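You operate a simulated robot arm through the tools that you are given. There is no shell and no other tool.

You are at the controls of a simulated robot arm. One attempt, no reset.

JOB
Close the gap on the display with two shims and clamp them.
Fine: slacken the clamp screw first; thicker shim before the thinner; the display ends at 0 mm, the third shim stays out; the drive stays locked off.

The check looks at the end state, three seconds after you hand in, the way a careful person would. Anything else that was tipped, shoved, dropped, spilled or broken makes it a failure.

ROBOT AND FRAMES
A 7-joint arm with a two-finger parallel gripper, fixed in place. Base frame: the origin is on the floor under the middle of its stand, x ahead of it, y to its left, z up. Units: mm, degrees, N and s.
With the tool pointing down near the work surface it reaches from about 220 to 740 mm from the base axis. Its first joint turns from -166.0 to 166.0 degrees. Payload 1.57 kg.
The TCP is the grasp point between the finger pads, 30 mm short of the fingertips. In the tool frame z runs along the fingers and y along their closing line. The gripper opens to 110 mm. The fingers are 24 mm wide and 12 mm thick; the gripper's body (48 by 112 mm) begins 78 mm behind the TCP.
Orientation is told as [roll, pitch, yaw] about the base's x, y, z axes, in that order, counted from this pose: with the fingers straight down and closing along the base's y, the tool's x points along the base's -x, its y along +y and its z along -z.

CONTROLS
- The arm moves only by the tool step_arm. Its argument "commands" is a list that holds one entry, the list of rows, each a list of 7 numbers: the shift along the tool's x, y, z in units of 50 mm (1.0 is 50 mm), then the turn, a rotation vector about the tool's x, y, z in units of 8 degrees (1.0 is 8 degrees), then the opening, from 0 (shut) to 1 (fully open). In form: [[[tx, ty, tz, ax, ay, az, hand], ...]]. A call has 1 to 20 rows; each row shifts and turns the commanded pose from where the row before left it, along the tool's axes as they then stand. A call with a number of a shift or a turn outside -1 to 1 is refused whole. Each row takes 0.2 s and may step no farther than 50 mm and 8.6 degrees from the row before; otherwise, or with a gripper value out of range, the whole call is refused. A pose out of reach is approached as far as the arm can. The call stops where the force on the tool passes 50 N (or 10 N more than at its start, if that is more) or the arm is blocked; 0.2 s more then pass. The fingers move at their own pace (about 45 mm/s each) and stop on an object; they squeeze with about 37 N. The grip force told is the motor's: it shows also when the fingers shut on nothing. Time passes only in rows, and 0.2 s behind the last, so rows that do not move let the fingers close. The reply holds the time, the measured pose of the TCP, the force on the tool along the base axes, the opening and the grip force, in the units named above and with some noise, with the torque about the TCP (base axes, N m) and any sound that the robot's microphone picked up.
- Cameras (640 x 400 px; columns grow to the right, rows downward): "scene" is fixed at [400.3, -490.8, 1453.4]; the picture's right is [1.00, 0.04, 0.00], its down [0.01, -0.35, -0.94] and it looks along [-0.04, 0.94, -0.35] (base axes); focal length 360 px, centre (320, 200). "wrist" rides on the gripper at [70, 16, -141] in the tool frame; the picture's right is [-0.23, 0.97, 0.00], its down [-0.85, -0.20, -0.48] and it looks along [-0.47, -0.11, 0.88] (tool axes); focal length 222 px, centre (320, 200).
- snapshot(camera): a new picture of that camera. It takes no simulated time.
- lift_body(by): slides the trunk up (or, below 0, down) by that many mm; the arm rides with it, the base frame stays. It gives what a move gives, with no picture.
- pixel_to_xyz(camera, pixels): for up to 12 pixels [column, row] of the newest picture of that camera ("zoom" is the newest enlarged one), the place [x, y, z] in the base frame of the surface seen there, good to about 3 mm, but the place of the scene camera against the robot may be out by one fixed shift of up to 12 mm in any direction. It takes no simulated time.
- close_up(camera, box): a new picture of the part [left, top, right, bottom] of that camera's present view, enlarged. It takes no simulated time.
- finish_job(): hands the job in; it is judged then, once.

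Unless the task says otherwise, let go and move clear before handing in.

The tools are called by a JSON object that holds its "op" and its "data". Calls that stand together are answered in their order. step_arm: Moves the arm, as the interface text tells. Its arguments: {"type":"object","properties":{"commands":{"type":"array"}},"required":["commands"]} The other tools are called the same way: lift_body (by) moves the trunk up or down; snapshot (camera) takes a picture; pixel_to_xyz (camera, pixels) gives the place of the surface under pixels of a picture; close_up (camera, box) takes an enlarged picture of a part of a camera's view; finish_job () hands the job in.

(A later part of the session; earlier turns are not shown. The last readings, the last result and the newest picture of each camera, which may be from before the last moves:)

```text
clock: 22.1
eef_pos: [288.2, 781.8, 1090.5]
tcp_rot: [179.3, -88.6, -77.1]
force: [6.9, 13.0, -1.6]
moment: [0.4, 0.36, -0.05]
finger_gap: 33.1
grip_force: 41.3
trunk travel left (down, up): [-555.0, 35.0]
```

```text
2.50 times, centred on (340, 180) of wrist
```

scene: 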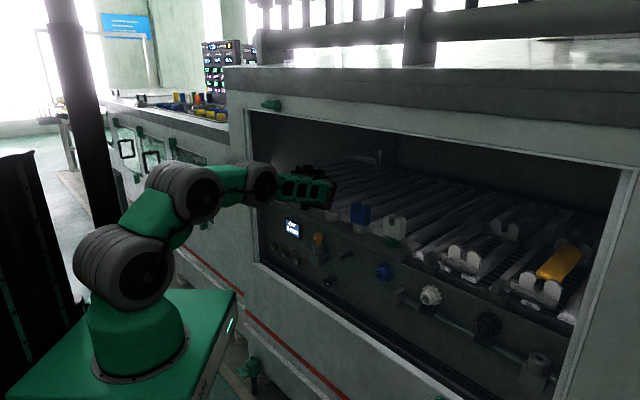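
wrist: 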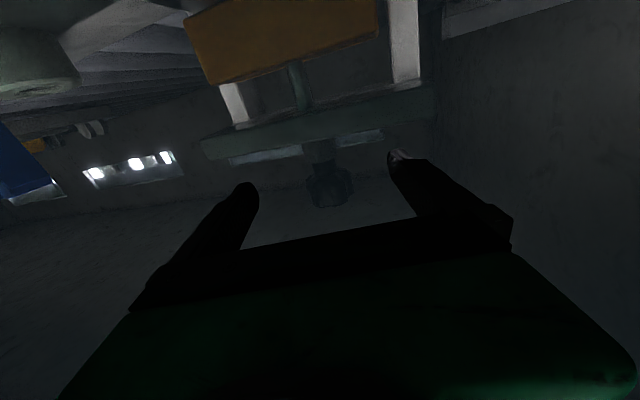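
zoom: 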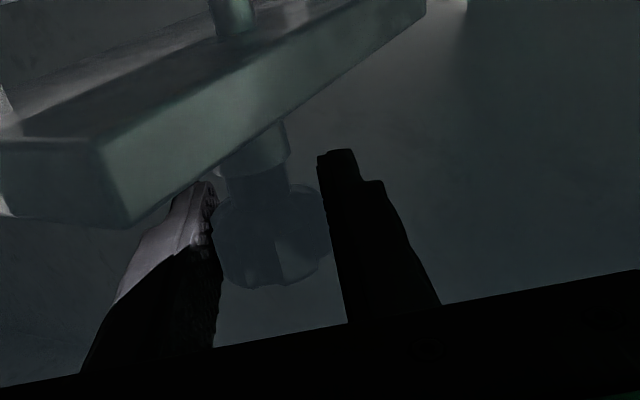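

The gripper is at azimuth 102°, about 64° turned, with low torque throughout. I'll continue a bit further and then release to check the knob's index mark.

{"op": "step_arm", "data": {"commands": [[[0, 0, 0.02, -0.5, 0, 0, 0], [0, 0, 0.02, -0.5, 0, 0, 0], [0, 0, 0, -0.5, 0, 0, 0], [0, 0, 0, -0.5, 0, 0, 0]]]}}

{"op": "close_up", "data": {"camera": "scene", "box": [260, 140, 360, 220]}}

```text
clock: 23.1
eef_pos: [289.6, 783.0, 1091.2]
tcp_rot: [-172.4, -88.8, -73.6]
force: [9.2, -1.7, -1.2]
moment: [0.6, 0.6, -0.01]
finger_gap: 33.0
grip_force: 41.3
out of reach, approached as far as the arm can: row 4
trunk travel left (down, up): [-555.0, 35.0]
```

```text
5.00 times, centred on (310, 180) of scene
```

zoom: 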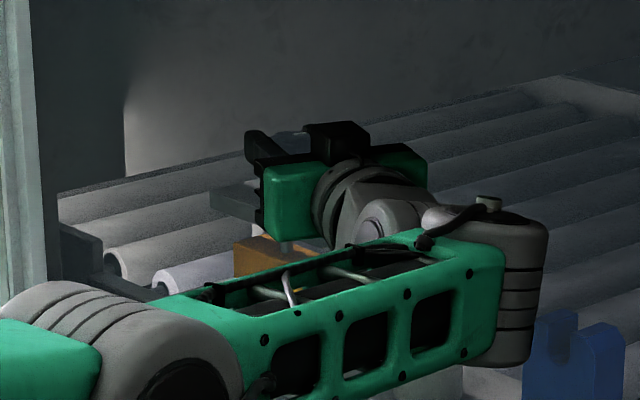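

The reach limit came at azimuth ≈114° (about 76° turned). The wrist and forearm end near zoom (510,290) appears close to the blue block at (580,350), so I'll check real distances before moving anything.

{"op": "pixel_to_xyz", "data": {"camera": "zoom", "pixels": [[510, 290], [535, 240], [500, 350], [490, 205], [440, 300], [575, 350], [545, 370], [560, 330], [600, 340], [540, 320], [380, 205], [300, 150]]}}

{"op": "snapshot", "data": {"camera": "wrist"}}

{"op": "snapshot", "data": {"camera": "scene"}}

```text
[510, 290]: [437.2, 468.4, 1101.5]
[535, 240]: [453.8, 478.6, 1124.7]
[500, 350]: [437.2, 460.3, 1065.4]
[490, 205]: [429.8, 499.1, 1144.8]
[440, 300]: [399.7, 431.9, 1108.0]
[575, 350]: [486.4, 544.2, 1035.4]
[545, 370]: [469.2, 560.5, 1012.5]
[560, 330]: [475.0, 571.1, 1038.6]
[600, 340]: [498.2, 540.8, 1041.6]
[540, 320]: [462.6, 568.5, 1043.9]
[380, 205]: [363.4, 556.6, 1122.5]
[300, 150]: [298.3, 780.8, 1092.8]
```

```text
taken
```

wrist: 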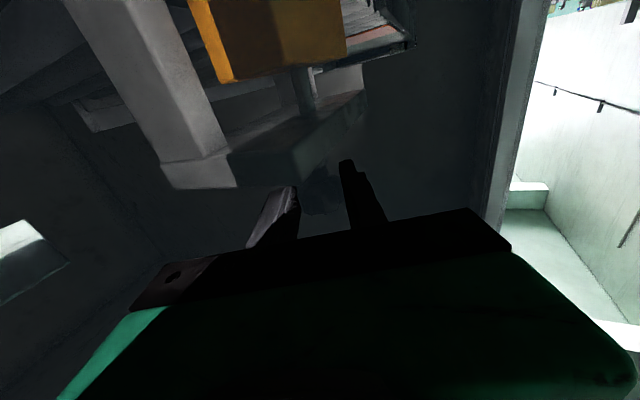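

```text
taken
```

scene: 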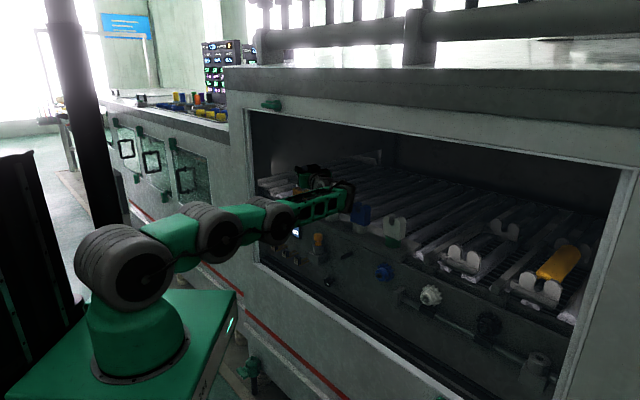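

The forearm end (z≥1060) is only about 15–20 mm above and beside the blue block (top z≈1044), so I won't go any further this way. I'll open the fingers and swing back in the air along the same path.

{"op": "step_arm", "data": {"commands": [[[0, 0, 0, 0, 0, 0, 0.8], [0, 0, 0, 0, 0, 0, 0.8], [0, 0, 0, 0, 0, 0, 0.8], [0, 0, 0, 0.5, 0, 0, 0.8], [0, 0, 0, 0.5, 0, 0, 0.8], [0, 0, 0, 0.5, 0, 0, 0.8], [0, 0, 0, 0.5, 0, 0, 0.8]]]}}

{"op": "snapshot", "data": {"camera": "scene"}}

{"op": "snapshot", "data": {"camera": "wrist"}}

```text
clock: 24.7
eef_pos: [289.8, 784.7, 1091.9]
tcp_rot: [174.6, -88.8, -76.8]
force: [0.6, -0.6, 0.1]
moment: [0.02, 0.04, 0.0]
finger_gap: 88.2
grip_force: 0.1
out of reach, approached as far as the arm can: row 5
trunk travel left (down, up): [-555.0, 35.0]
```

```text
taken
```

scene: 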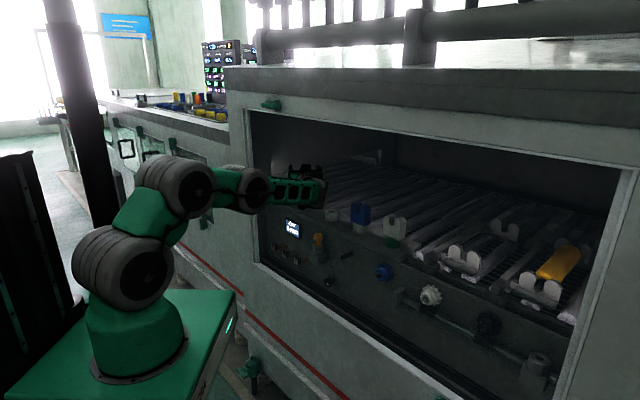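

```text
taken
```

wrist: 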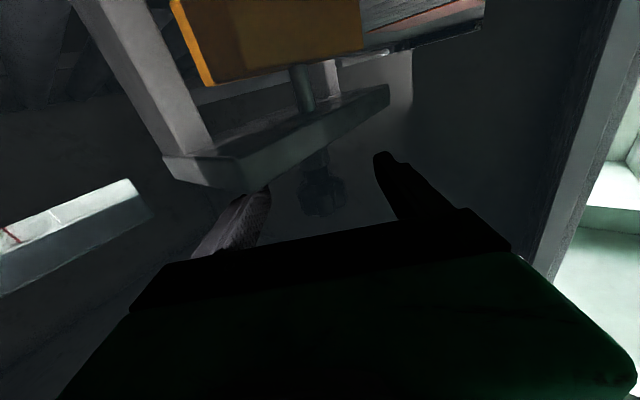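

Released cleanly; azimuth is 98° and the knob is untouched between the fingers at (322,190). I'll keep swinging back to about 42°.

{"op": "step_arm", "data": {"commands": [[[0, 0, 0, 0.6, 0, 0, 0.8], [0, 0, 0, 0.6, 0, 0, 0.8], [0, 0, 0, 0.6, 0, 0, 0.8], [0, 0, 0, 0.6, 0, 0, 0.8], [0, 0, 0, 0.6, 0, 0, 0.8], [0, 0, 0, 0.6, 0, 0, 0.8], [0, 0, 0, 0.6, 0, 0, 0.8], [0, 0, 0, 0.6, 0, 0, 0.8], [0, 0, 0, 0.6, 0, 0, 0.8], [0, 0, 0, 0.6, 0, 0, 0.8], [0, 0, 0, 0.6, 0, 0, 0.8], [0, 0, 0, 0, 0, 0, 0.8]]]}}

{"op": "close_up", "data": {"camera": "scene", "box": [260, 150, 340, 210]}}

{"op": "close_up", "data": {"camera": "wrist", "box": [240, 100, 440, 260]}}

```text
clock: 27.3
eef_pos: [288.9, 784.7, 1092.3]
tcp_rot: [120.6, -88.7, -75.5]
force: [0.2, -0.3, 0.6]
moment: [-0.05, 0.0, -0.03]
finger_gap: 87.9
grip_force: 0.1
trunk travel left (down, up): [-555.0, 35.0]
```

```text
6.67 times, centred on (300, 180) of scene
```

zoom: 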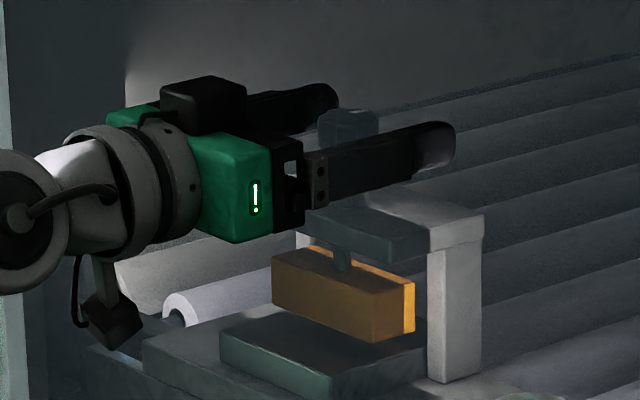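

```text
2.50 times, centred on (340, 180) of wrist
```

zoom: 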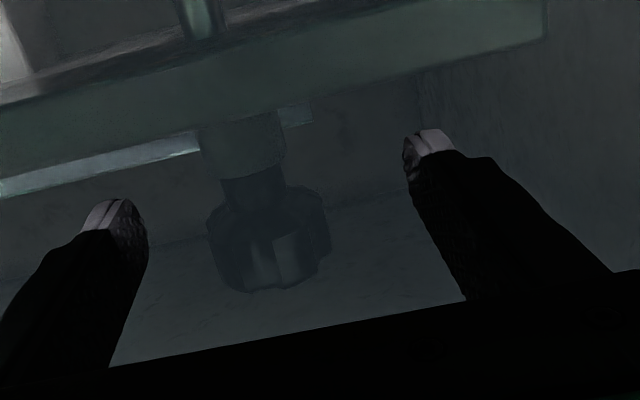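

Back at azimuth 45° with the fingers clear. I'll zoom tightly on the knob top to see where the white index mark has moved.

{"op": "close_up", "data": {"camera": "scene", "box": [296, 160, 320, 175]}}

{"op": "close_up", "data": {"camera": "scene", "box": [280, 182, 328, 212]}}

{"op": "close_up", "data": {"camera": "scene", "box": [280, 212, 304, 242]}}

```text
16.00 times, centred on (308, 168) of scene
```

zoom: 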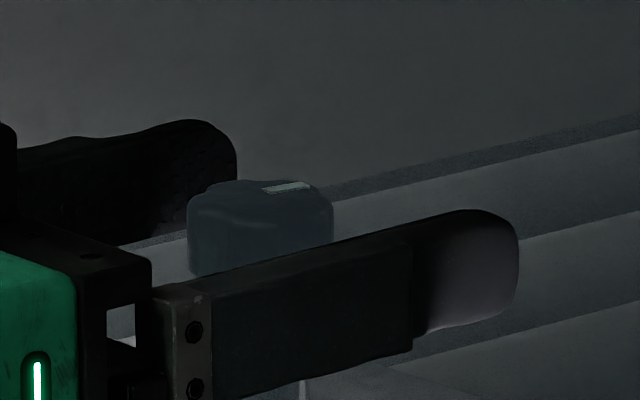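

```text
13.33 times, centred on (304, 197) of scene
```

zoom: 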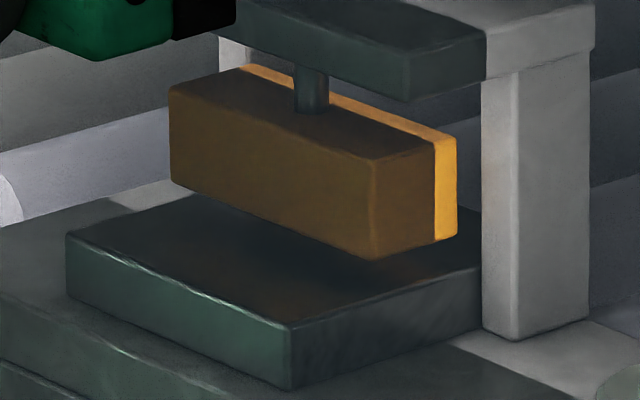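

```text
13.33 times, centred on (292, 227) of scene
```

zoom: 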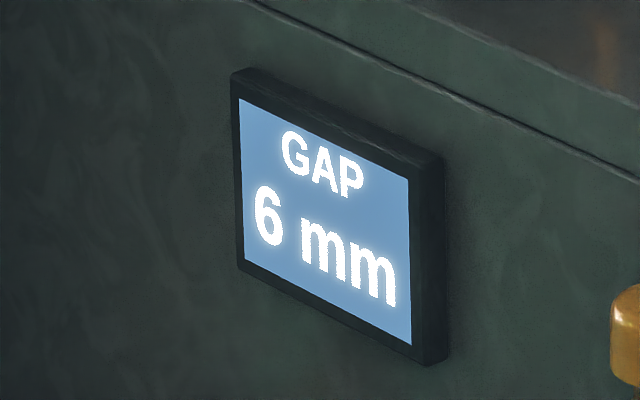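

The white mark has swung counter-clockwise and the jaw rose slightly (≈1 mm), so this direction does slacken it; the display still reads 6 mm. I'll take a second stroke for more clearance, re-gripping near azimuth 39°.

{"op": "step_arm", "data": {"commands": [[[0, -0.01, -0.03, 0.75, 0, 0, 0.8], [0, 0, 0, 0, 0, 0, 0.8], [0, 0, 0, 0, 0, 0, 0.4], [0, 0, 0, 0, 0, 0, 0.2], [0, 0, 0, 0, 0, 0, 0], [0, 0, 0, 0, 0, 0, 0], [0, 0, 0, 0, 0, 0, 0], [0, 0, 0, 0, 0, 0, 0]]]}}

```text
clock: 29.1
eef_pos: [289.3, 783.2, 1092.1]
tcp_rot: [115.9, -88.8, -76.6]
force: [-1.0, 1.3, 0.2]
moment: [-0.54, -0.21, 0.0]
finger_gap: 33.5
grip_force: 37.6
trunk travel left (down, up): [-555.0, 35.0]
```

Gripped again, well centred, with about 1.6 N of side force. I'll turn counter-clockwise to roughly azimuth 100°.

{"op": "step_arm", "data": {"commands": [[[0, 0, 0, -0.5, 0, 0, 0], [0, 0, 0, -0.5, 0, 0, 0], [0, 0, 0, -0.5, 0, 0, 0], [0, 0, 0, -0.5, 0, 0, 0], [0, 0, 0, -0.5, 0, 0, 0], [0, 0, 0, -0.5, 0, 0, 0], [0, 0, 0, -0.5, 0, 0, 0], [0, 0, 0, -0.5, 0, 0, 0], [0, 0, 0, -0.5, 0, 0, 0], [0, 0, 0, -0.5, 0, 0, 0], [0, 0, 0, -0.5, 0, 0, 0], [0, 0, 0, -0.5, 0, 0, 0], [0, 0, 0, -0.5, 0, 0, 0], [0, 0, 0, -0.5, 0, 0, 0], [0, 0, 0, -0.5, 0, 0, 0]]]}}

{"op": "snapshot", "data": {"camera": "scene"}}

```text
clock: 32.3
eef_pos: [288.9, 782.5, 1092.4]
tcp_rot: [175.3, -88.8, -76.0]
force: [-0.6, -5.2, -3.1]
moment: [0.66, 0.0, 0.03]
finger_gap: 33.0
grip_force: 40.7
trunk travel left (down, up): [-555.0, 35.0]
```

```text
taken
```

scene: 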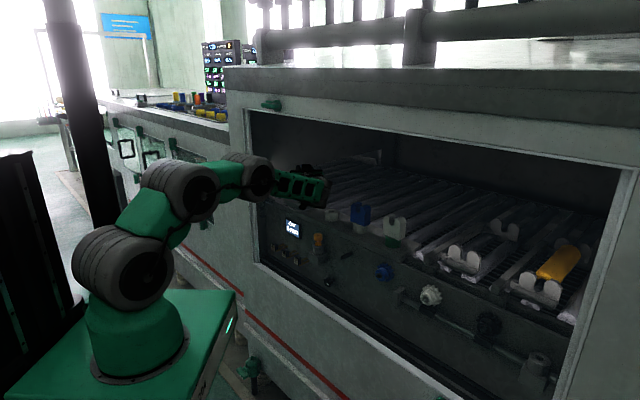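

That stroke added another 60° with low forces. I'll release and swing back, then check the jaw height.

{"op": "step_arm", "data": {"commands": [[[0, 0, 0, 0, 0, 0, 0.8], [0, 0, 0, 0, 0, 0, 0.8], [0, 0, 0, 0, 0, 0, 0.8], [0, 0, 0, 0.6, 0, 0, 0.8], [0, 0, 0, 0.6, 0, 0, 0.8], [0, 0, 0, 0.6, 0, 0, 0.8], [0, 0, 0, 0.6, 0, 0, 0.8], [0, 0, 0, 0.6, 0, 0, 0.8], [0, 0, 0, 0.6, 0, 0, 0.8], [0, 0, 0, 0.6, 0, 0, 0.8], [0, 0, 0, 0.6, 0, 0, 0.8], [0, 0, 0, 0.6, 0, 0, 0.8], [0, 0, 0, 0.6, 0, 0, 0.8], [0, 0, 0, 0.6, 0, 0, 0.8], [0, 0, 0, 0, 0, 0, 0.8]]]}}

{"op": "close_up", "data": {"camera": "scene", "box": [280, 182, 328, 212]}}

{"op": "close_up", "data": {"camera": "scene", "box": [296, 160, 320, 175]}}

{"op": "close_up", "data": {"camera": "wrist", "box": [240, 100, 440, 260]}}

```text
clock: 35.5
eef_pos: [288.8, 783.8, 1091.6]
tcp_rot: [121.9, -88.7, -75.5]
force: [0.3, 0.5, 0.2]
moment: [0.01, -0.02, -0.02]
finger_gap: 88.0
grip_force: 0.0
trunk travel left (down, up): [-555.0, 35.0]
```

```text
13.33 times, centred on (304, 197) of scene
```

zoom: 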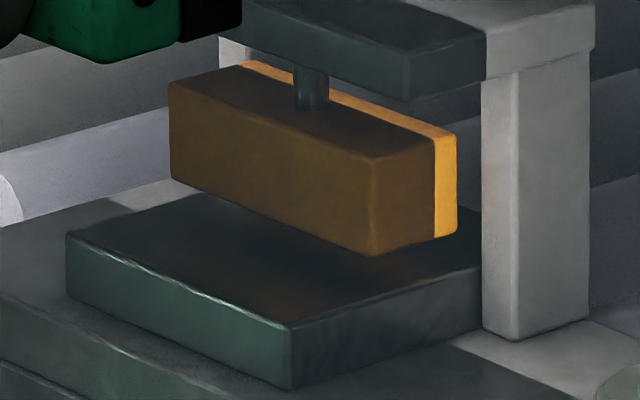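

```text
16.00 times, centred on (308, 168) of scene
```

zoom: 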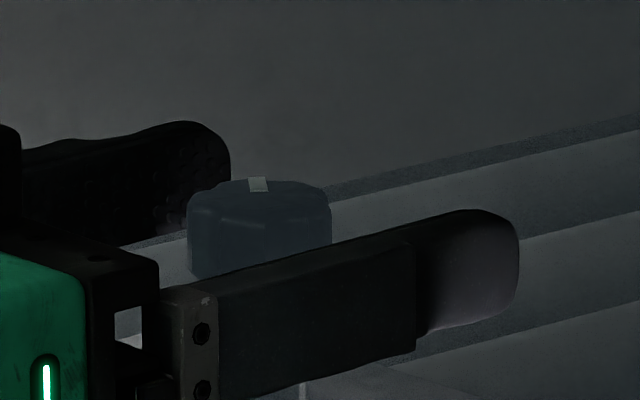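

```text
2.50 times, centred on (340, 180) of wrist
```

zoom: 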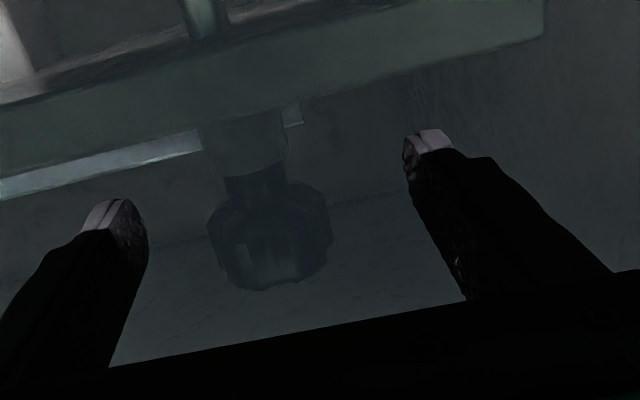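

The mark has now rotated about 130° in total and the jaw corner moved up again to (375,256), roughly 2.3 mm of slack so far. One more stroke will give comfortable clearance for stacking two shims.

{"op": "step_arm", "data": {"commands": [[[0, -0.01, -0.02, 0.9, 0, 0, 0.8], [0, 0, 0, 0, 0, 0, 0.8], [0, 0, 0, 0, 0, 0, 0.4], [0, 0, 0, 0, 0, 0, 0.2], [0, 0, 0, 0, 0, 0, 0], [0, 0, 0, 0, 0, 0, 0], [0, 0, 0, 0, 0, 0, 0], [0, 0, 0, 0, 0, 0, 0], [0, 0, 0, -0.5, 0, 0, 0], [0, 0, 0, -0.5, 0, 0, 0], [0, 0, 0, -0.5, 0, 0, 0], [0, 0, 0, -0.5, 0, 0, 0]]]}}

{"op": "step_arm", "data": {"commands": [[[0, 0, 0, -0.5, 0, 0, 0], [0, 0, 0, -0.5, 0, 0, 0], [0, 0, 0, -0.5, 0, 0, 0], [0, 0, 0, -0.5, 0, 0, 0], [0, 0, 0, -0.5, 0, 0, 0], [0, 0, 0, -0.5, 0, 0, 0], [0, 0, 0, -0.5, 0, 0, 0], [0, 0, 0, -0.5, 0, 0, 0], [0, 0, 0, -0.5, 0, 0, 0], [0, 0, 0, -0.5, 0, 0, 0], [0, 0, 0, -0.5, 0, 0, 0]]]}}

```text
clock: 38.1
eef_pos: [287.7, 782.5, 1091.4]
tcp_rot: [130.7, -88.7, -75.4]
force: [-1.5, 1.4, 0.4]
moment: [-1.36, -0.07, 0.01]
finger_gap: 33.6
grip_force: 41.2
trunk travel left (down, up): [-555.0, 35.0]
```

```text
clock: 40.5
eef_pos: [290.0, 781.6, 1092.8]
tcp_rot: [173.6, -88.7, -74.4]
force: [0.9, -1.3, -2.3]
moment: [-0.02, 0.36, 0.01]
finger_gap: 33.7
grip_force: 41.5
trunk travel left (down, up): [-555.0, 35.0]
```

The third stroke is done (azimuth ≈99°). I'll release, swing back to 45° and retract out of the bay along the tool axis.

{"op": "step_arm", "data": {"commands": [[[0, 0, 0, 0, 0, 0, 0.8], [0, 0, 0, 0, 0, 0, 0.8], [0, 0, 0, 0, 0, 0, 0.8], [0, 0, 0, 0.6, 0, 0, 0.8], [0, 0, 0, 0.6, 0, 0, 0.8], [0, 0, 0, 0.6, 0, 0, 0.8], [0, 0, 0, 0.6, 0, 0, 0.8], [0, 0, 0, 0.6, 0, 0, 0.8], [0, 0, 0, 0.6, 0, 0, 0.8], [0, 0, 0, 0.6, 0, 0, 0.8], [0, 0, 0, 0.6, 0, 0, 0.8], [0, 0, 0, 0.6, 0, 0, 0.8], [0, 0, 0, 0.6, 0, 0, 0.8], [0, 0, 0, 0.6, 0, 0, 0.8], [0, 0, 0, 0, 0, 0, 0.8]]]}}

{"op": "step_arm", "data": {"commands": [[[0, 0, -0.6, 0, 0, 0, 0.8], [0, 0, -0.7, 0, 0, 0, 0.8], [0, 0, -0.7, 0, 0, 0, 0.8], [0, 0, -0.7, 0, 0, 0, 0.8], [0, 0, -0.7, 0, 0, 0, 0.8], [0, 0, -0.4, 0, 0, 0, 0.8], [0, 0, 0, 0, 0, 0, 0.8]]]}}

{"op": "snapshot", "data": {"camera": "scene"}}

{"op": "close_up", "data": {"camera": "scene", "box": [280, 182, 328, 212]}}

{"op": "close_up", "data": {"camera": "scene", "box": [284, 160, 332, 190]}}

```text
clock: 43.7
eef_pos: [288.2, 782.3, 1092.6]
tcp_rot: [122.7, -88.7, -76.6]
force: [-0.9, 0.3, -0.1]
moment: [0.0, -0.01, 0.01]
finger_gap: 88.0
grip_force: 0.2
trunk travel left (down, up): [-555.0, 35.0]
```

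```text
clock: 45.3
eef_pos: [170.6, 641.0, 1083.5]
tcp_rot: [127.0, -89.4, -81.6]
force: [0.0, 0.4, -0.1]
moment: [-0.01, -0.01, 0.0]
finger_gap: 88.2
grip_force: 0.0
trunk travel left (down, up): [-555.0, 35.0]
```

```text
taken
```

scene: 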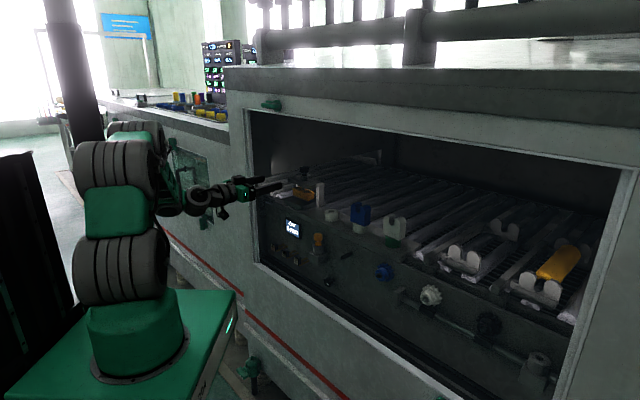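

```text
13.33 times, centred on (304, 197) of scene
```

zoom: 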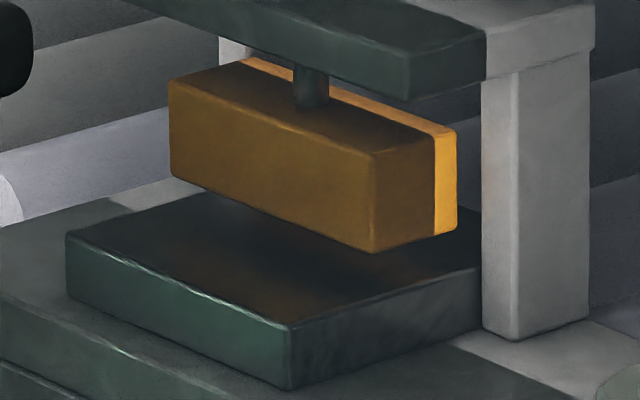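

```text
13.33 times, centred on (308, 175) of scene
```

zoom: 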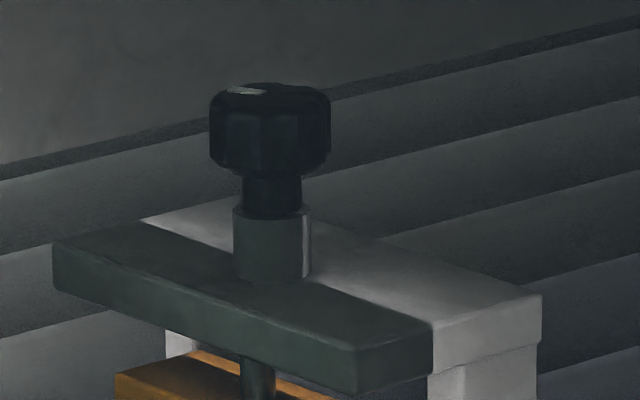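

The jaw is now about 3.3 mm higher than at the start, and the knob mark has rotated roughly 190°. I'm clear of the bay at u≈574, so I'll lower the trunk to shim height and look at the shims.

{"op": "lift_body", "data": {"by": -280}}

{"op": "snapshot", "data": {"camera": "wrist"}}

{"op": "snapshot", "data": {"camera": "scene"}}

```text
clock: 48.1
eef_pos: [169.7, 641.6, 808.8]
tcp_rot: [123.2, -88.8, -78.0]
force: [0.7, 0.4, 0.3]
moment: [0.0, 0.02, 0.0]
finger_gap: 87.7
grip_force: 0.1
trunk travel left (down, up): [-275.0, 315.0]
```

```text
taken
```

wrist: 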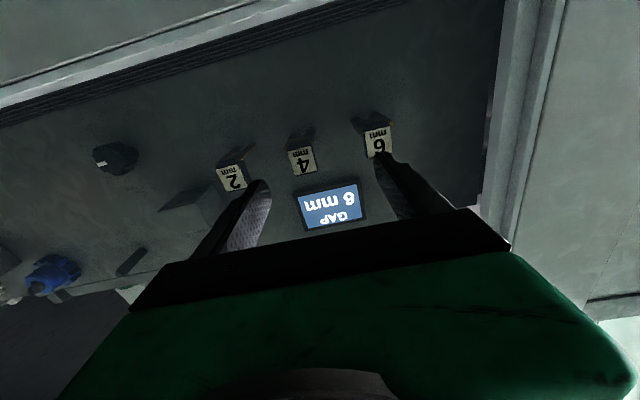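

```text
taken
```

scene: 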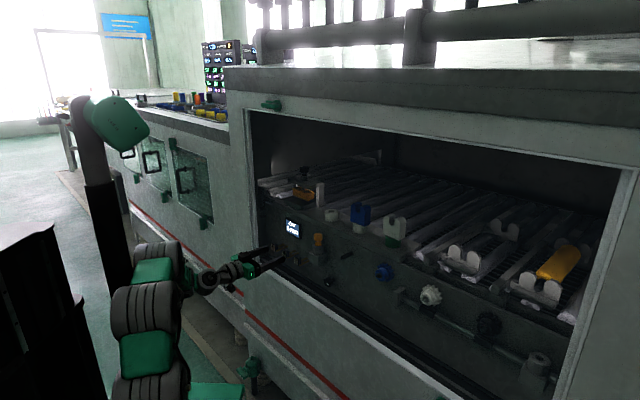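

I'm at shim height and the fingertips are about 24 mm short of the labels. I'll zoom in to measure shim 4 accurately with the wrist camera.

{"op": "close_up", "data": {"camera": "wrist", "box": [210, 90, 410, 240]}}

{"op": "pixel_to_xyz", "data": {"camera": "wrist", "pixels": [[302, 160], [292, 162], [313, 158], [300, 149], [305, 172], [300, 140], [232, 177], [379, 143], [330, 210], [306, 132], [345, 150], [290, 140]]}}

```text
2.67 times, centred on (310, 165) of wrist
```

zoom: 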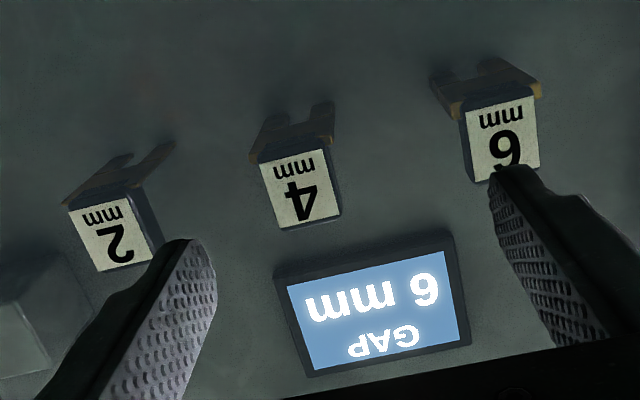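

```text
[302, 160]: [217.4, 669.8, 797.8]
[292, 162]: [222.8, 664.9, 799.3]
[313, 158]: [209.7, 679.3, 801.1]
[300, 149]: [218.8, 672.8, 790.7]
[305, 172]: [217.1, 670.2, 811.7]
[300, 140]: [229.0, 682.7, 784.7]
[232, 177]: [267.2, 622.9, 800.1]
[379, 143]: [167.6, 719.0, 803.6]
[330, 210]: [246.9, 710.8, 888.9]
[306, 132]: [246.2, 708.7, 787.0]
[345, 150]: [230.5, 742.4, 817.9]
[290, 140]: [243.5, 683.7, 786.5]
```

Label 4's centre is at about (217,670,800). Stacking depends on where the handle sits relative to the plate, so I'll examine the shims in detail before grasping.

{"op": "close_up", "data": {"camera": "wrist", "box": [270, 115, 350, 185]}}

{"op": "close_up", "data": {"camera": "wrist", "box": [210, 130, 290, 200]}}

{"op": "close_up", "data": {"camera": "scene", "box": [288, 244, 320, 264]}}

{"op": "close_up", "data": {"camera": "scene", "box": [268, 234, 300, 254]}}

```text
5.71 times, centred on (310, 150) of wrist
```

zoom: 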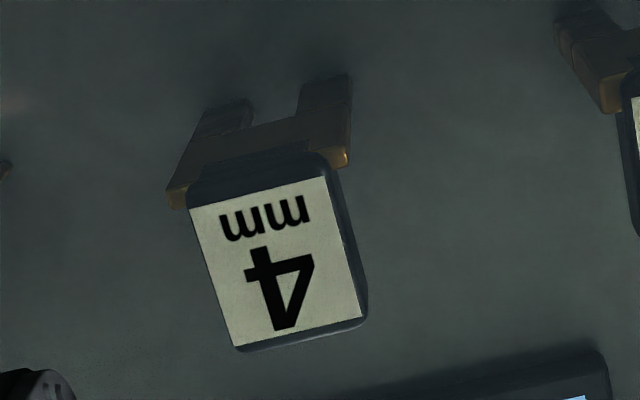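

```text
5.71 times, centred on (250, 165) of wrist
```

zoom: 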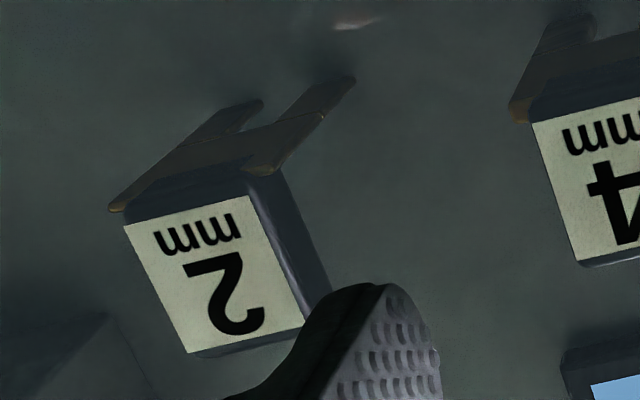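

```text
16.00 times, centred on (304, 254) of scene
```

zoom: 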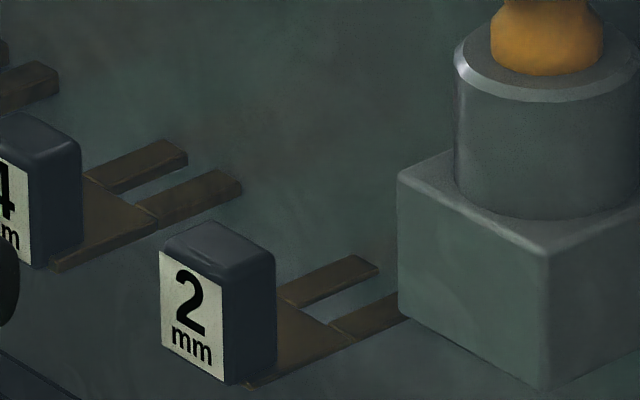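

```text
16.00 times, centred on (284, 244) of scene
```

zoom: 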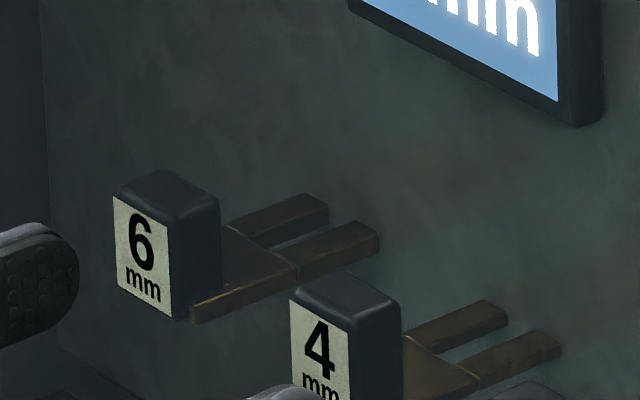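

The plate of each shim starts behind the handle, flush with the handle's bottom, so two shims can't simply slide one over the other on the same line. Before grasping, I'll raise the trunk so the wrist camera looks level into the gap and shows what is inside it.

{"op": "lift_body", "data": {"by": 242}}

{"op": "snapshot", "data": {"camera": "wrist"}}

{"op": "close_up", "data": {"camera": "wrist", "box": [270, 20, 430, 130]}}

```text
clock: 50.6
eef_pos: [170.2, 642.1, 1051.8]
tcp_rot: [122.4, -88.7, -77.3]
force: [0.2, 0.1, -0.5]
moment: [0.01, -0.01, 0.02]
finger_gap: 88.3
grip_force: 0.1
trunk travel left (down, up): [-517.0, 73.0]
```

```text
taken
```

wrist: 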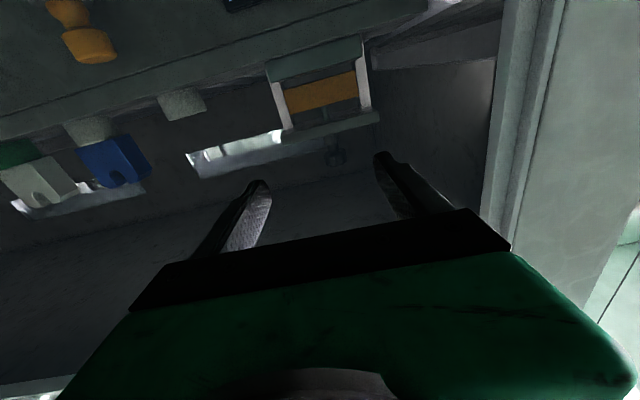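

```text
3.64 times, centred on (350, 75) of wrist
```

zoom: 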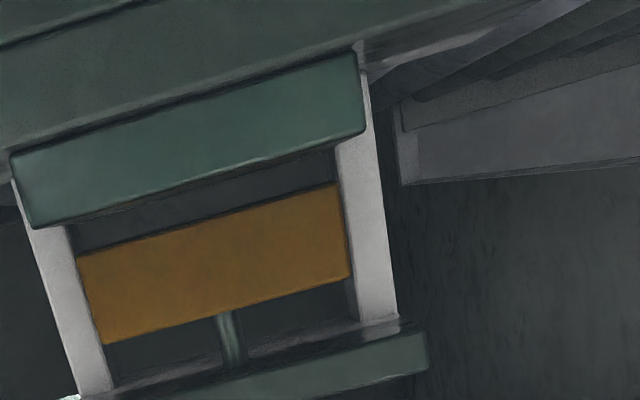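

The gap is an open slot with nothing inside it: green plate edge at zoom (200,180), orange jaw edge at (200,222). I'll measure the gap height and width here.

{"op": "pixel_to_xyz", "data": {"camera": "zoom", "pixels": [[200, 172], [200, 228], [100, 205], [100, 255], [320, 140], [320, 195], [85, 260], [335, 190], [100, 335], [345, 270], [35, 220], [360, 128]]}}

{"op": "pixel_to_xyz", "data": {"camera": "zoom", "pixels": [[200, 205], [150, 215], [250, 195], [30, 170], [350, 70], [200, 110], [55, 240], [80, 330], [355, 160], [375, 290], [110, 395], [390, 340]]}}

```text
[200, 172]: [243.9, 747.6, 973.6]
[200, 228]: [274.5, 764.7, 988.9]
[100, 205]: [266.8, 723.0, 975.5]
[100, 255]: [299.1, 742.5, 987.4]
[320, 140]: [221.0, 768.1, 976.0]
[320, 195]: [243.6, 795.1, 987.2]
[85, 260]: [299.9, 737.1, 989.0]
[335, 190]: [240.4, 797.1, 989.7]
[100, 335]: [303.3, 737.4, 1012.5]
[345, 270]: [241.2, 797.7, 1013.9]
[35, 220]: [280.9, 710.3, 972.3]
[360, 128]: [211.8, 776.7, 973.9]
```

```text
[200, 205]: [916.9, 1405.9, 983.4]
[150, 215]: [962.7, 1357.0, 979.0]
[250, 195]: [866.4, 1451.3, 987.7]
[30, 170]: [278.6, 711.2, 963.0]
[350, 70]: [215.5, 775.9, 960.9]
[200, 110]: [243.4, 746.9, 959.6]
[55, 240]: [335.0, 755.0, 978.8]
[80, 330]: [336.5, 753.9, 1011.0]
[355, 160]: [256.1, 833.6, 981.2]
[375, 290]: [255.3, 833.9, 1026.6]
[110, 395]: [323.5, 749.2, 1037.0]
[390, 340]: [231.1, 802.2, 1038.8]
```

The gap is clear right through and is now about 11 mm high. The jaw spans s≈-394…-309 (85 mm) with its front at u≈735, so it's wide enough for two 30 mm shims. I'll lower again, narrow the fingers and line up with shim 4.

{"op": "lift_body", "data": {"by": -247}}

{"op": "step_arm", "data": {"commands": [[[0, -0.13, 0, 0, 0, 0, 0.45], [0, -0.13, 0, 0, 0, 0, 0.45], [0, 0, 0, 0, 0, 0, 0.45], [0, 0, 0, 0, 0, 0, 0.45]]]}}

{"op": "snapshot", "data": {"camera": "wrist"}}

{"op": "close_up", "data": {"camera": "wrist", "box": [260, 100, 400, 240]}}

```text
clock: 53.2
eef_pos: [170.7, 642.6, 805.9]
tcp_rot: [122.2, -88.6, -77.0]
force: [-0.1, -0.7, -0.9]
moment: [-0.02, -0.01, -0.01]
finger_gap: 88.1
grip_force: 0.1
trunk travel left (down, up): [-270.0, 320.0]
```

```text
clock: 54.2
eef_pos: [171.0, 634.7, 802.9]
tcp_rot: [122.4, -89.0, -76.5]
force: [0.5, -0.4, 0.1]
moment: [-0.03, 0.0, -0.02]
finger_gap: 49.5
grip_force: 0.1
trunk travel left (down, up): [-270.0, 320.0]
```

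```text
taken
```

wrist: 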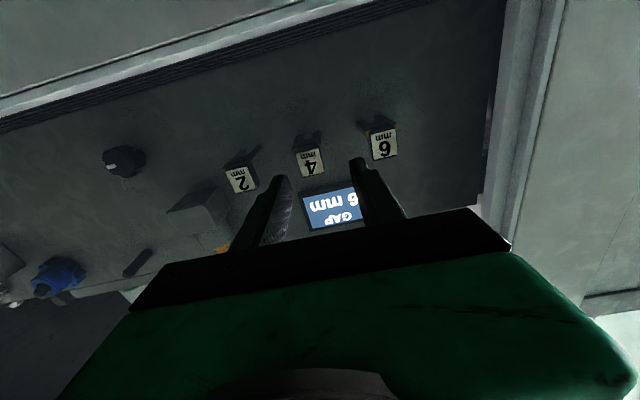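

```text
2.86 times, centred on (330, 170) of wrist
```

zoom: 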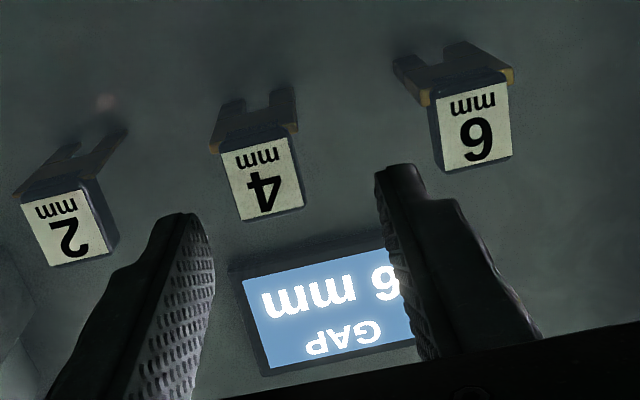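

The tool is at u≈570, z≈803. Label 4 sits about 9 mm to tool -y and is 58 mm ahead. I'll correct laterally and advance partway.

{"op": "step_arm", "data": {"commands": [[[0, -0.17, 0, 0.1, 0, 0, 0.45], [0, 0, 0.25, 0, 0, 0, 0.45], [0, 0, 0.25, 0, 0, 0, 0.45], [0, 0, 0, 0, 0, 0, 0.45]]]}}

{"op": "snapshot", "data": {"camera": "wrist"}}

{"op": "close_up", "data": {"camera": "wrist", "box": [260, 100, 400, 240]}}

```text
clock: 55.2
eef_pos: [189.6, 648.8, 806.5]
tcp_rot: [122.1, -88.6, -76.4]
force: [0.2, 0.1, 0.3]
moment: [0.02, -0.02, 0.01]
finger_gap: 49.6
grip_force: 0.2
trunk travel left (down, up): [-270.0, 320.0]
```

```text
taken
```

wrist: 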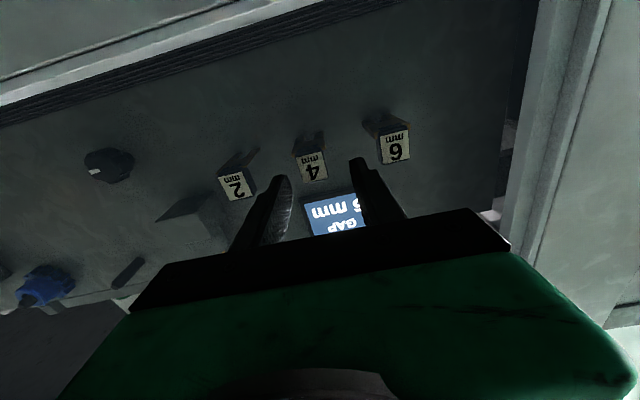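

```text
2.86 times, centred on (330, 170) of wrist
```

zoom: 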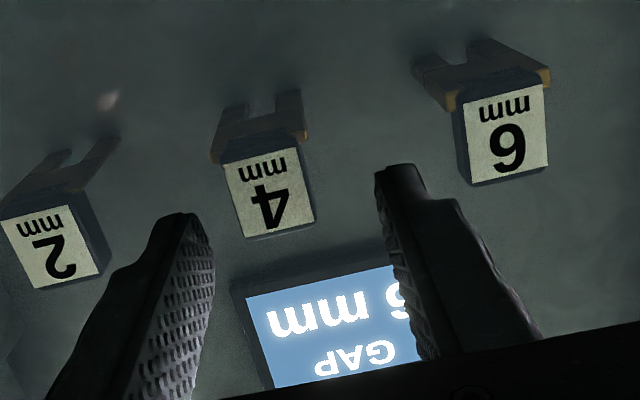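

I'm at u≈593 with the label at (312,167), offset about -5.6 mm in y and 7.8 mm below the TCP. I'll correct and advance so the fingertips reach the back of the handle (u≈641).

{"op": "step_arm", "data": {"commands": [[[0.09, -0.11, 0, 0.09, 0, 0, 0.45], [0, 0, 0.2, 0, 0, 0, 0.45], [0, 0, 0.16, 0, 0, 0, 0.45], [0, 0, 0, 0, 0, 0, 0.45]]]}}

{"op": "snapshot", "data": {"camera": "wrist"}}

{"op": "close_up", "data": {"camera": "wrist", "box": [260, 100, 400, 240]}}

{"op": "close_up", "data": {"camera": "scene", "box": [260, 230, 340, 280]}}

```text
clock: 56.2
eef_pos: [205.9, 656.7, 800.8]
tcp_rot: [120.1, -88.8, -75.3]
force: [-0.1, 0.1, -0.2]
moment: [0.04, 0.02, -0.02]
finger_gap: 49.5
grip_force: 0.1
trunk travel left (down, up): [-270.0, 320.0]
```

```text
taken
```

wrist: 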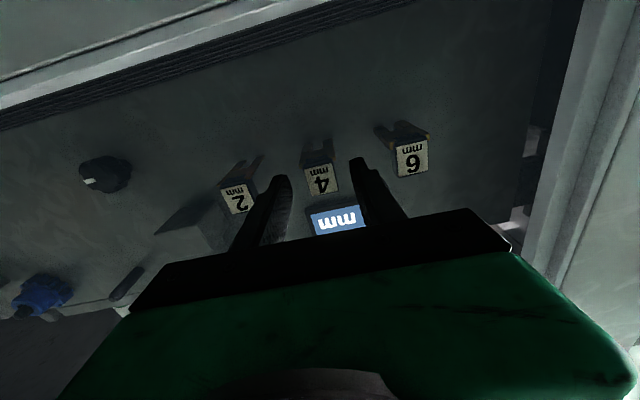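

```text
2.86 times, centred on (330, 170) of wrist
```

zoom: 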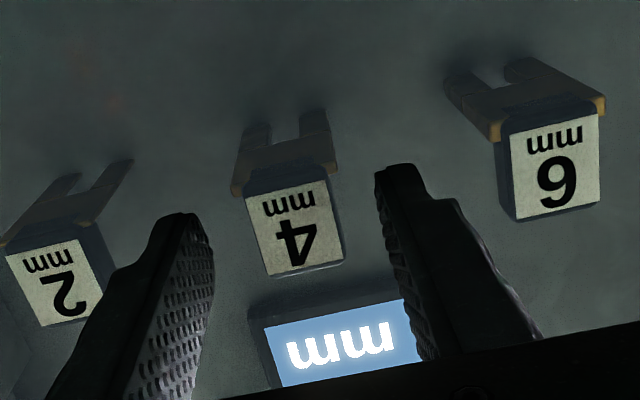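

```text
8.00 times, centred on (300, 255) of scene
```

zoom: 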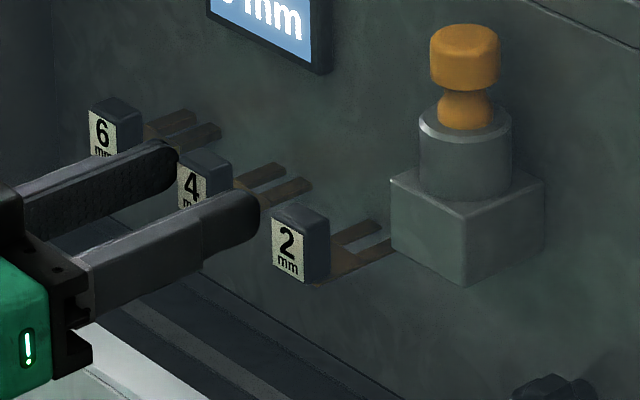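

Shim 4's handle is now between the fingertips at (321,180), centred to within 1 mm, with u≈610 and z≈801. I'll nudge up 1.5 mm to clear the plate and close on the handle.

{"op": "step_arm", "data": {"commands": [[[-0.03, 0.015, 0, 0, 0, 0, 0.45], [0, 0, 0, 0, 0, 0, 0.3], [0, 0, 0, 0, 0, 0, 0.15], [0, 0, 0, 0, 0, 0, 0], [0, 0, 0, 0, 0, 0, 0], [0, 0, 0, 0, 0, 0, 0]]]}}

{"op": "close_up", "data": {"camera": "wrist", "box": [260, 100, 400, 240]}}

{"op": "close_up", "data": {"camera": "scene", "box": [260, 230, 340, 280]}}

```text
clock: 57.6
eef_pos: [205.1, 657.8, 802.9]
tcp_rot: [122.8, -88.7, -77.8]
force: [-1.9, 2.4, 1.3]
moment: [-0.63, -0.58, 0.05]
finger_gap: 23.6
grip_force: 35.6
trunk travel left (down, up): [-270.0, 320.0]
```

```text
2.86 times, centred on (330, 170) of wrist
```

zoom: 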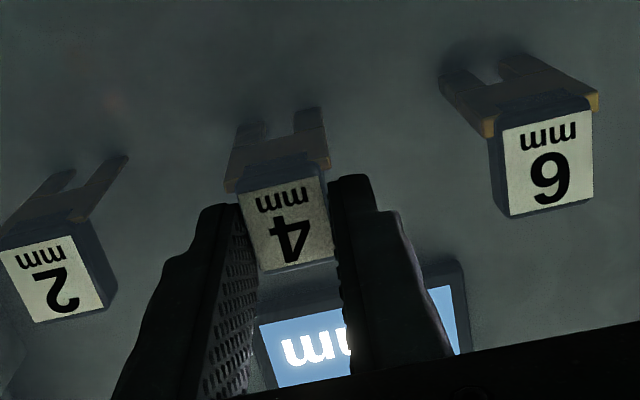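

```text
8.00 times, centred on (300, 255) of scene
```

zoom: 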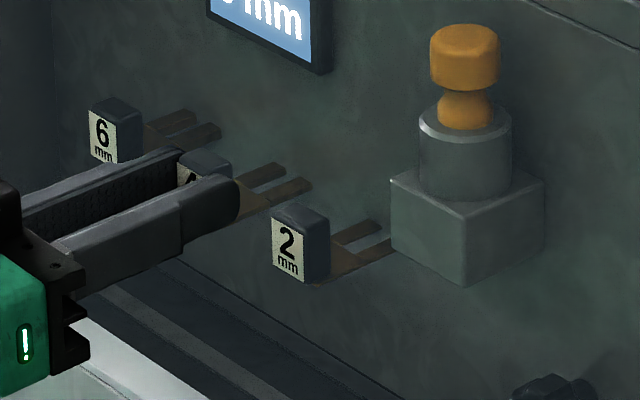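

Gripped: handle width 23.6 mm, grip 35.6 N, small side forces. I'll pull the shim straight out along -tool z gently.

{"op": "step_arm", "data": {"commands": [[[0, 0, -0.1, 0, 0, 0, 0], [0, 0, -0.1, 0, 0, 0, 0], [0, 0, -0.15, 0, 0, 0, 0], [0, 0, -0.15, 0, 0, 0, 0]]]}}

{"op": "close_up", "data": {"camera": "scene", "box": [260, 230, 340, 280]}}

{"op": "close_up", "data": {"camera": "wrist", "box": [260, 100, 400, 240]}}

```text
clock: 58.6
eef_pos: [188.1, 638.9, 801.8]
tcp_rot: [120.8, -88.8, -75.8]
force: [-0.1, 0.3, -0.6]
moment: [-0.03, -0.01, 0.02]
finger_gap: 0.2
grip_force: 21.5
trunk travel left (down, up): [-270.0, 320.0]
```

```text
8.00 times, centred on (300, 255) of scene
```

zoom: 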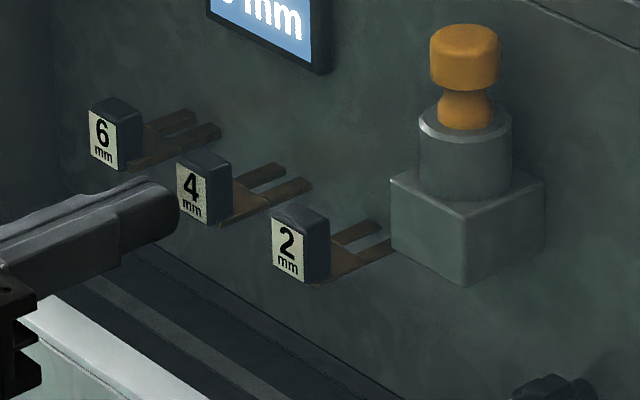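

```text
2.86 times, centred on (330, 170) of wrist
```

zoom: 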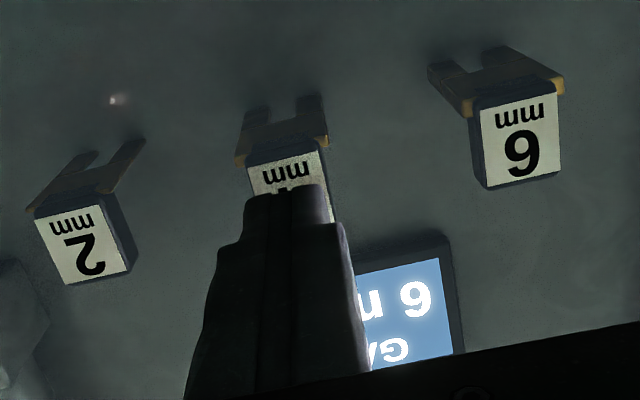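

The fingers slipped off: the gap reads 0.2 mm and shim 4 is still in place at (190,187). The fingertip contact was too shallow, so I'll reopen, go about 12 mm deeper, stay above the plate, and pull in smaller steps.

{"op": "step_arm", "data": {"commands": [[[0, 0, 0, 0, 0, 0, 0.45], [0, 0, 0, 0, 0, 0, 0.45], [0, 0, 0, 0, 0, 0, 0.45], [0, 0, 0, 0, 0, 0, 0.45]]]}}

{"op": "close_up", "data": {"camera": "wrist", "box": [260, 100, 400, 240]}}

{"op": "pixel_to_xyz", "data": {"camera": "zoom", "pixels": [[290, 195], [262, 200], [318, 188], [275, 160], [320, 145], [300, 100], [255, 120], [280, 150], [240, 150]]}}

```text
clock: 59.6
eef_pos: [187.1, 639.9, 802.9]
tcp_rot: [121.0, -88.6, -76.1]
force: [0.0, -0.5, -0.4]
moment: [0.01, -0.03, 0.01]
finger_gap: 49.3
grip_force: 0.2
trunk travel left (down, up): [-270.0, 320.0]
```

```text
2.86 times, centred on (330, 170) of wrist
```

zoom: 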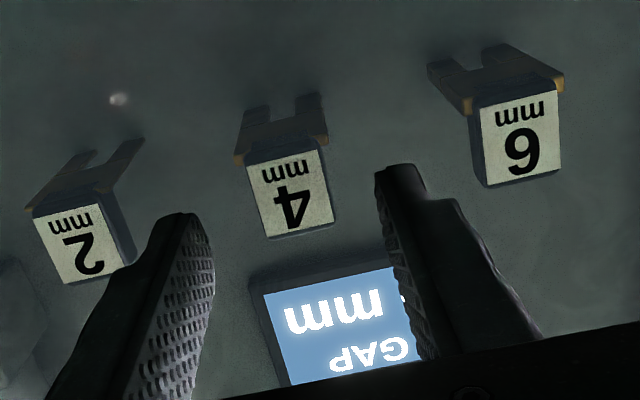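

```text
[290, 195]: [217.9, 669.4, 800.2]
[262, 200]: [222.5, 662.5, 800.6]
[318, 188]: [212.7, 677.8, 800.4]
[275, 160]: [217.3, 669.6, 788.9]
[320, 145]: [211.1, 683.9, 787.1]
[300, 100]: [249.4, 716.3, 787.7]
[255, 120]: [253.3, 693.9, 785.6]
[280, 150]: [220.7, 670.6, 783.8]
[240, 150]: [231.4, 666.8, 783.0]
```

Shim 4 hasn't moved (label at (218,669,800)). The TCP is laterally aligned, so I'll advance to u≈622 and grip again.

{"op": "step_arm", "data": {"commands": [[[0, 0, 0.25, 0, 0, 0, 0.45], [0, 0, 0.25, 0, 0, 0, 0.45], [0, 0, 0.25, 0, 0, 0, 0.45], [0, 0, 0, 0, 0, 0, 0.45]]]}}

{"op": "close_up", "data": {"camera": "wrist", "box": [260, 100, 400, 240]}}

{"op": "close_up", "data": {"camera": "scene", "box": [260, 230, 340, 280]}}

```text
clock: 60.6
eef_pos: [214.1, 665.8, 802.3]
tcp_rot: [120.1, -88.7, -75.1]
force: [0.1, -0.7, 0.3]
moment: [-0.02, 0.01, 0.0]
finger_gap: 49.7
grip_force: 0.1
trunk travel left (down, up): [-270.0, 320.0]
```

```text
2.86 times, centred on (330, 170) of wrist
```

zoom: 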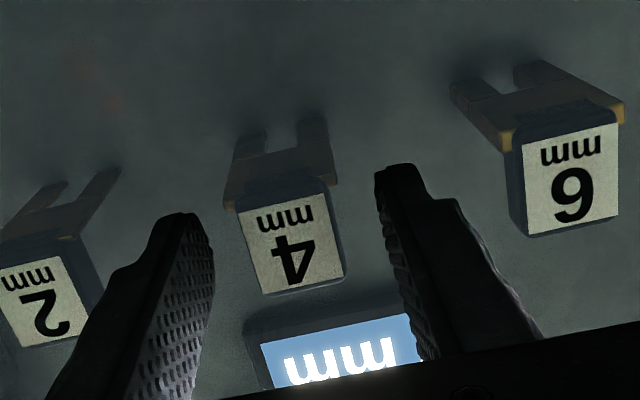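

```text
8.00 times, centred on (300, 255) of scene
```

zoom: 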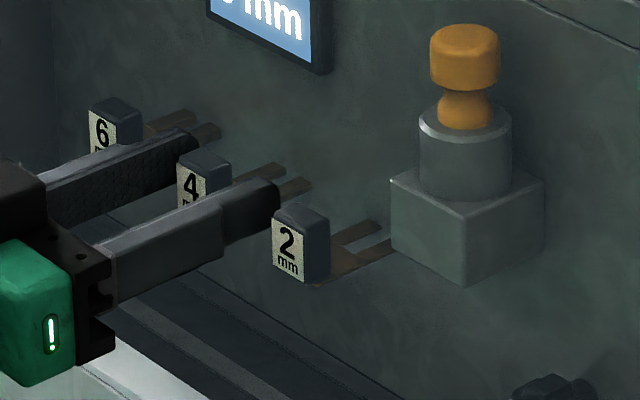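

At u≈622, s≈-319, the fingers straddle the whole handle. I'll close and do a short 6 mm test pull.

{"op": "step_arm", "data": {"commands": [[[0, 0, 0, 0, 0, 0, 0.3], [0, 0, 0, 0, 0, 0, 0.15], [0, 0, 0, 0, 0, 0, 0], [0, 0, 0, 0, 0, 0, 0], [0, 0, 0, 0, 0, 0, 0], [0, 0, 0, 0, 0, 0, 0]]]}}

{"op": "step_arm", "data": {"commands": [[[0, 0, -0.06, 0, 0, 0, 0], [0, 0, -0.06, 0, 0, 0, 0]]]}}

{"op": "close_up", "data": {"camera": "wrist", "box": [260, 100, 400, 240]}}

```text
clock: 62.0
eef_pos: [214.2, 665.8, 803.0]
tcp_rot: [122.6, -88.8, -77.7]
force: [-1.4, 7.5, 1.8]
moment: [-0.68, -0.6, 0.05]
finger_gap: 23.7
grip_force: 35.8
trunk travel left (down, up): [-270.0, 320.0]
```

```text
clock: 62.6
eef_pos: [210.9, 663.0, 802.5]
tcp_rot: [120.9, -88.7, -75.9]
force: [6.0, 30.9, 3.4]
moment: [-0.56, -0.59, 0.23]
finger_gap: 23.6
grip_force: 36.3
trunk travel left (down, up): [-270.0, 320.0]
```

```text
2.86 times, centred on (330, 170) of wrist
```

zoom: 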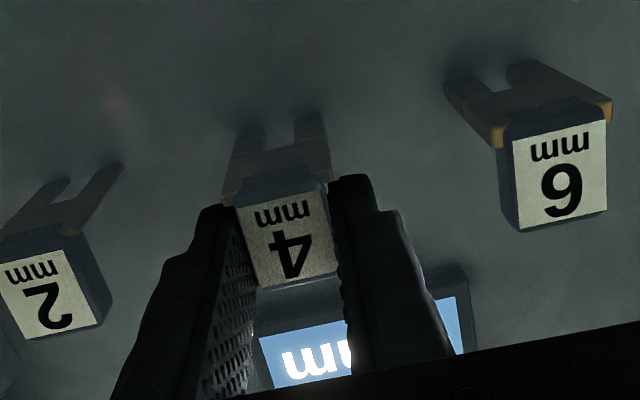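

The pull met about 26 N plus 17 N of lateral load, and the shim didn't move, so the prongs are probably jamming because my grip is slightly off. The tool is rolled about 1.1°, pitched 0.7° and about 1.5 mm off-centre; I'll open, correct all three and regrip.

{"op": "step_arm", "data": {"commands": [[[0, 0, 0.06, 0, 0, 0, 0.3], [0, 0, 0.02, 0, 0, 0, 0.4], [0, 0.03, 0, 0, 0.084, -0.139, 0.4], [0, 0, 0, 0, 0, 0, 0.4], [0, 0, 0, 0, 0, 0, 0.4]]]}}

```text
clock: 63.8
eef_pos: [212.0, 665.2, 802.2]
tcp_rot: [-32.7, -90.0, 77.6]
force: [0.2, -0.8, 0.1]
moment: [-0.01, 0.0, 0.01]
finger_gap: 44.0
grip_force: 0.1
trunk travel left (down, up): [-270.0, 320.0]
```

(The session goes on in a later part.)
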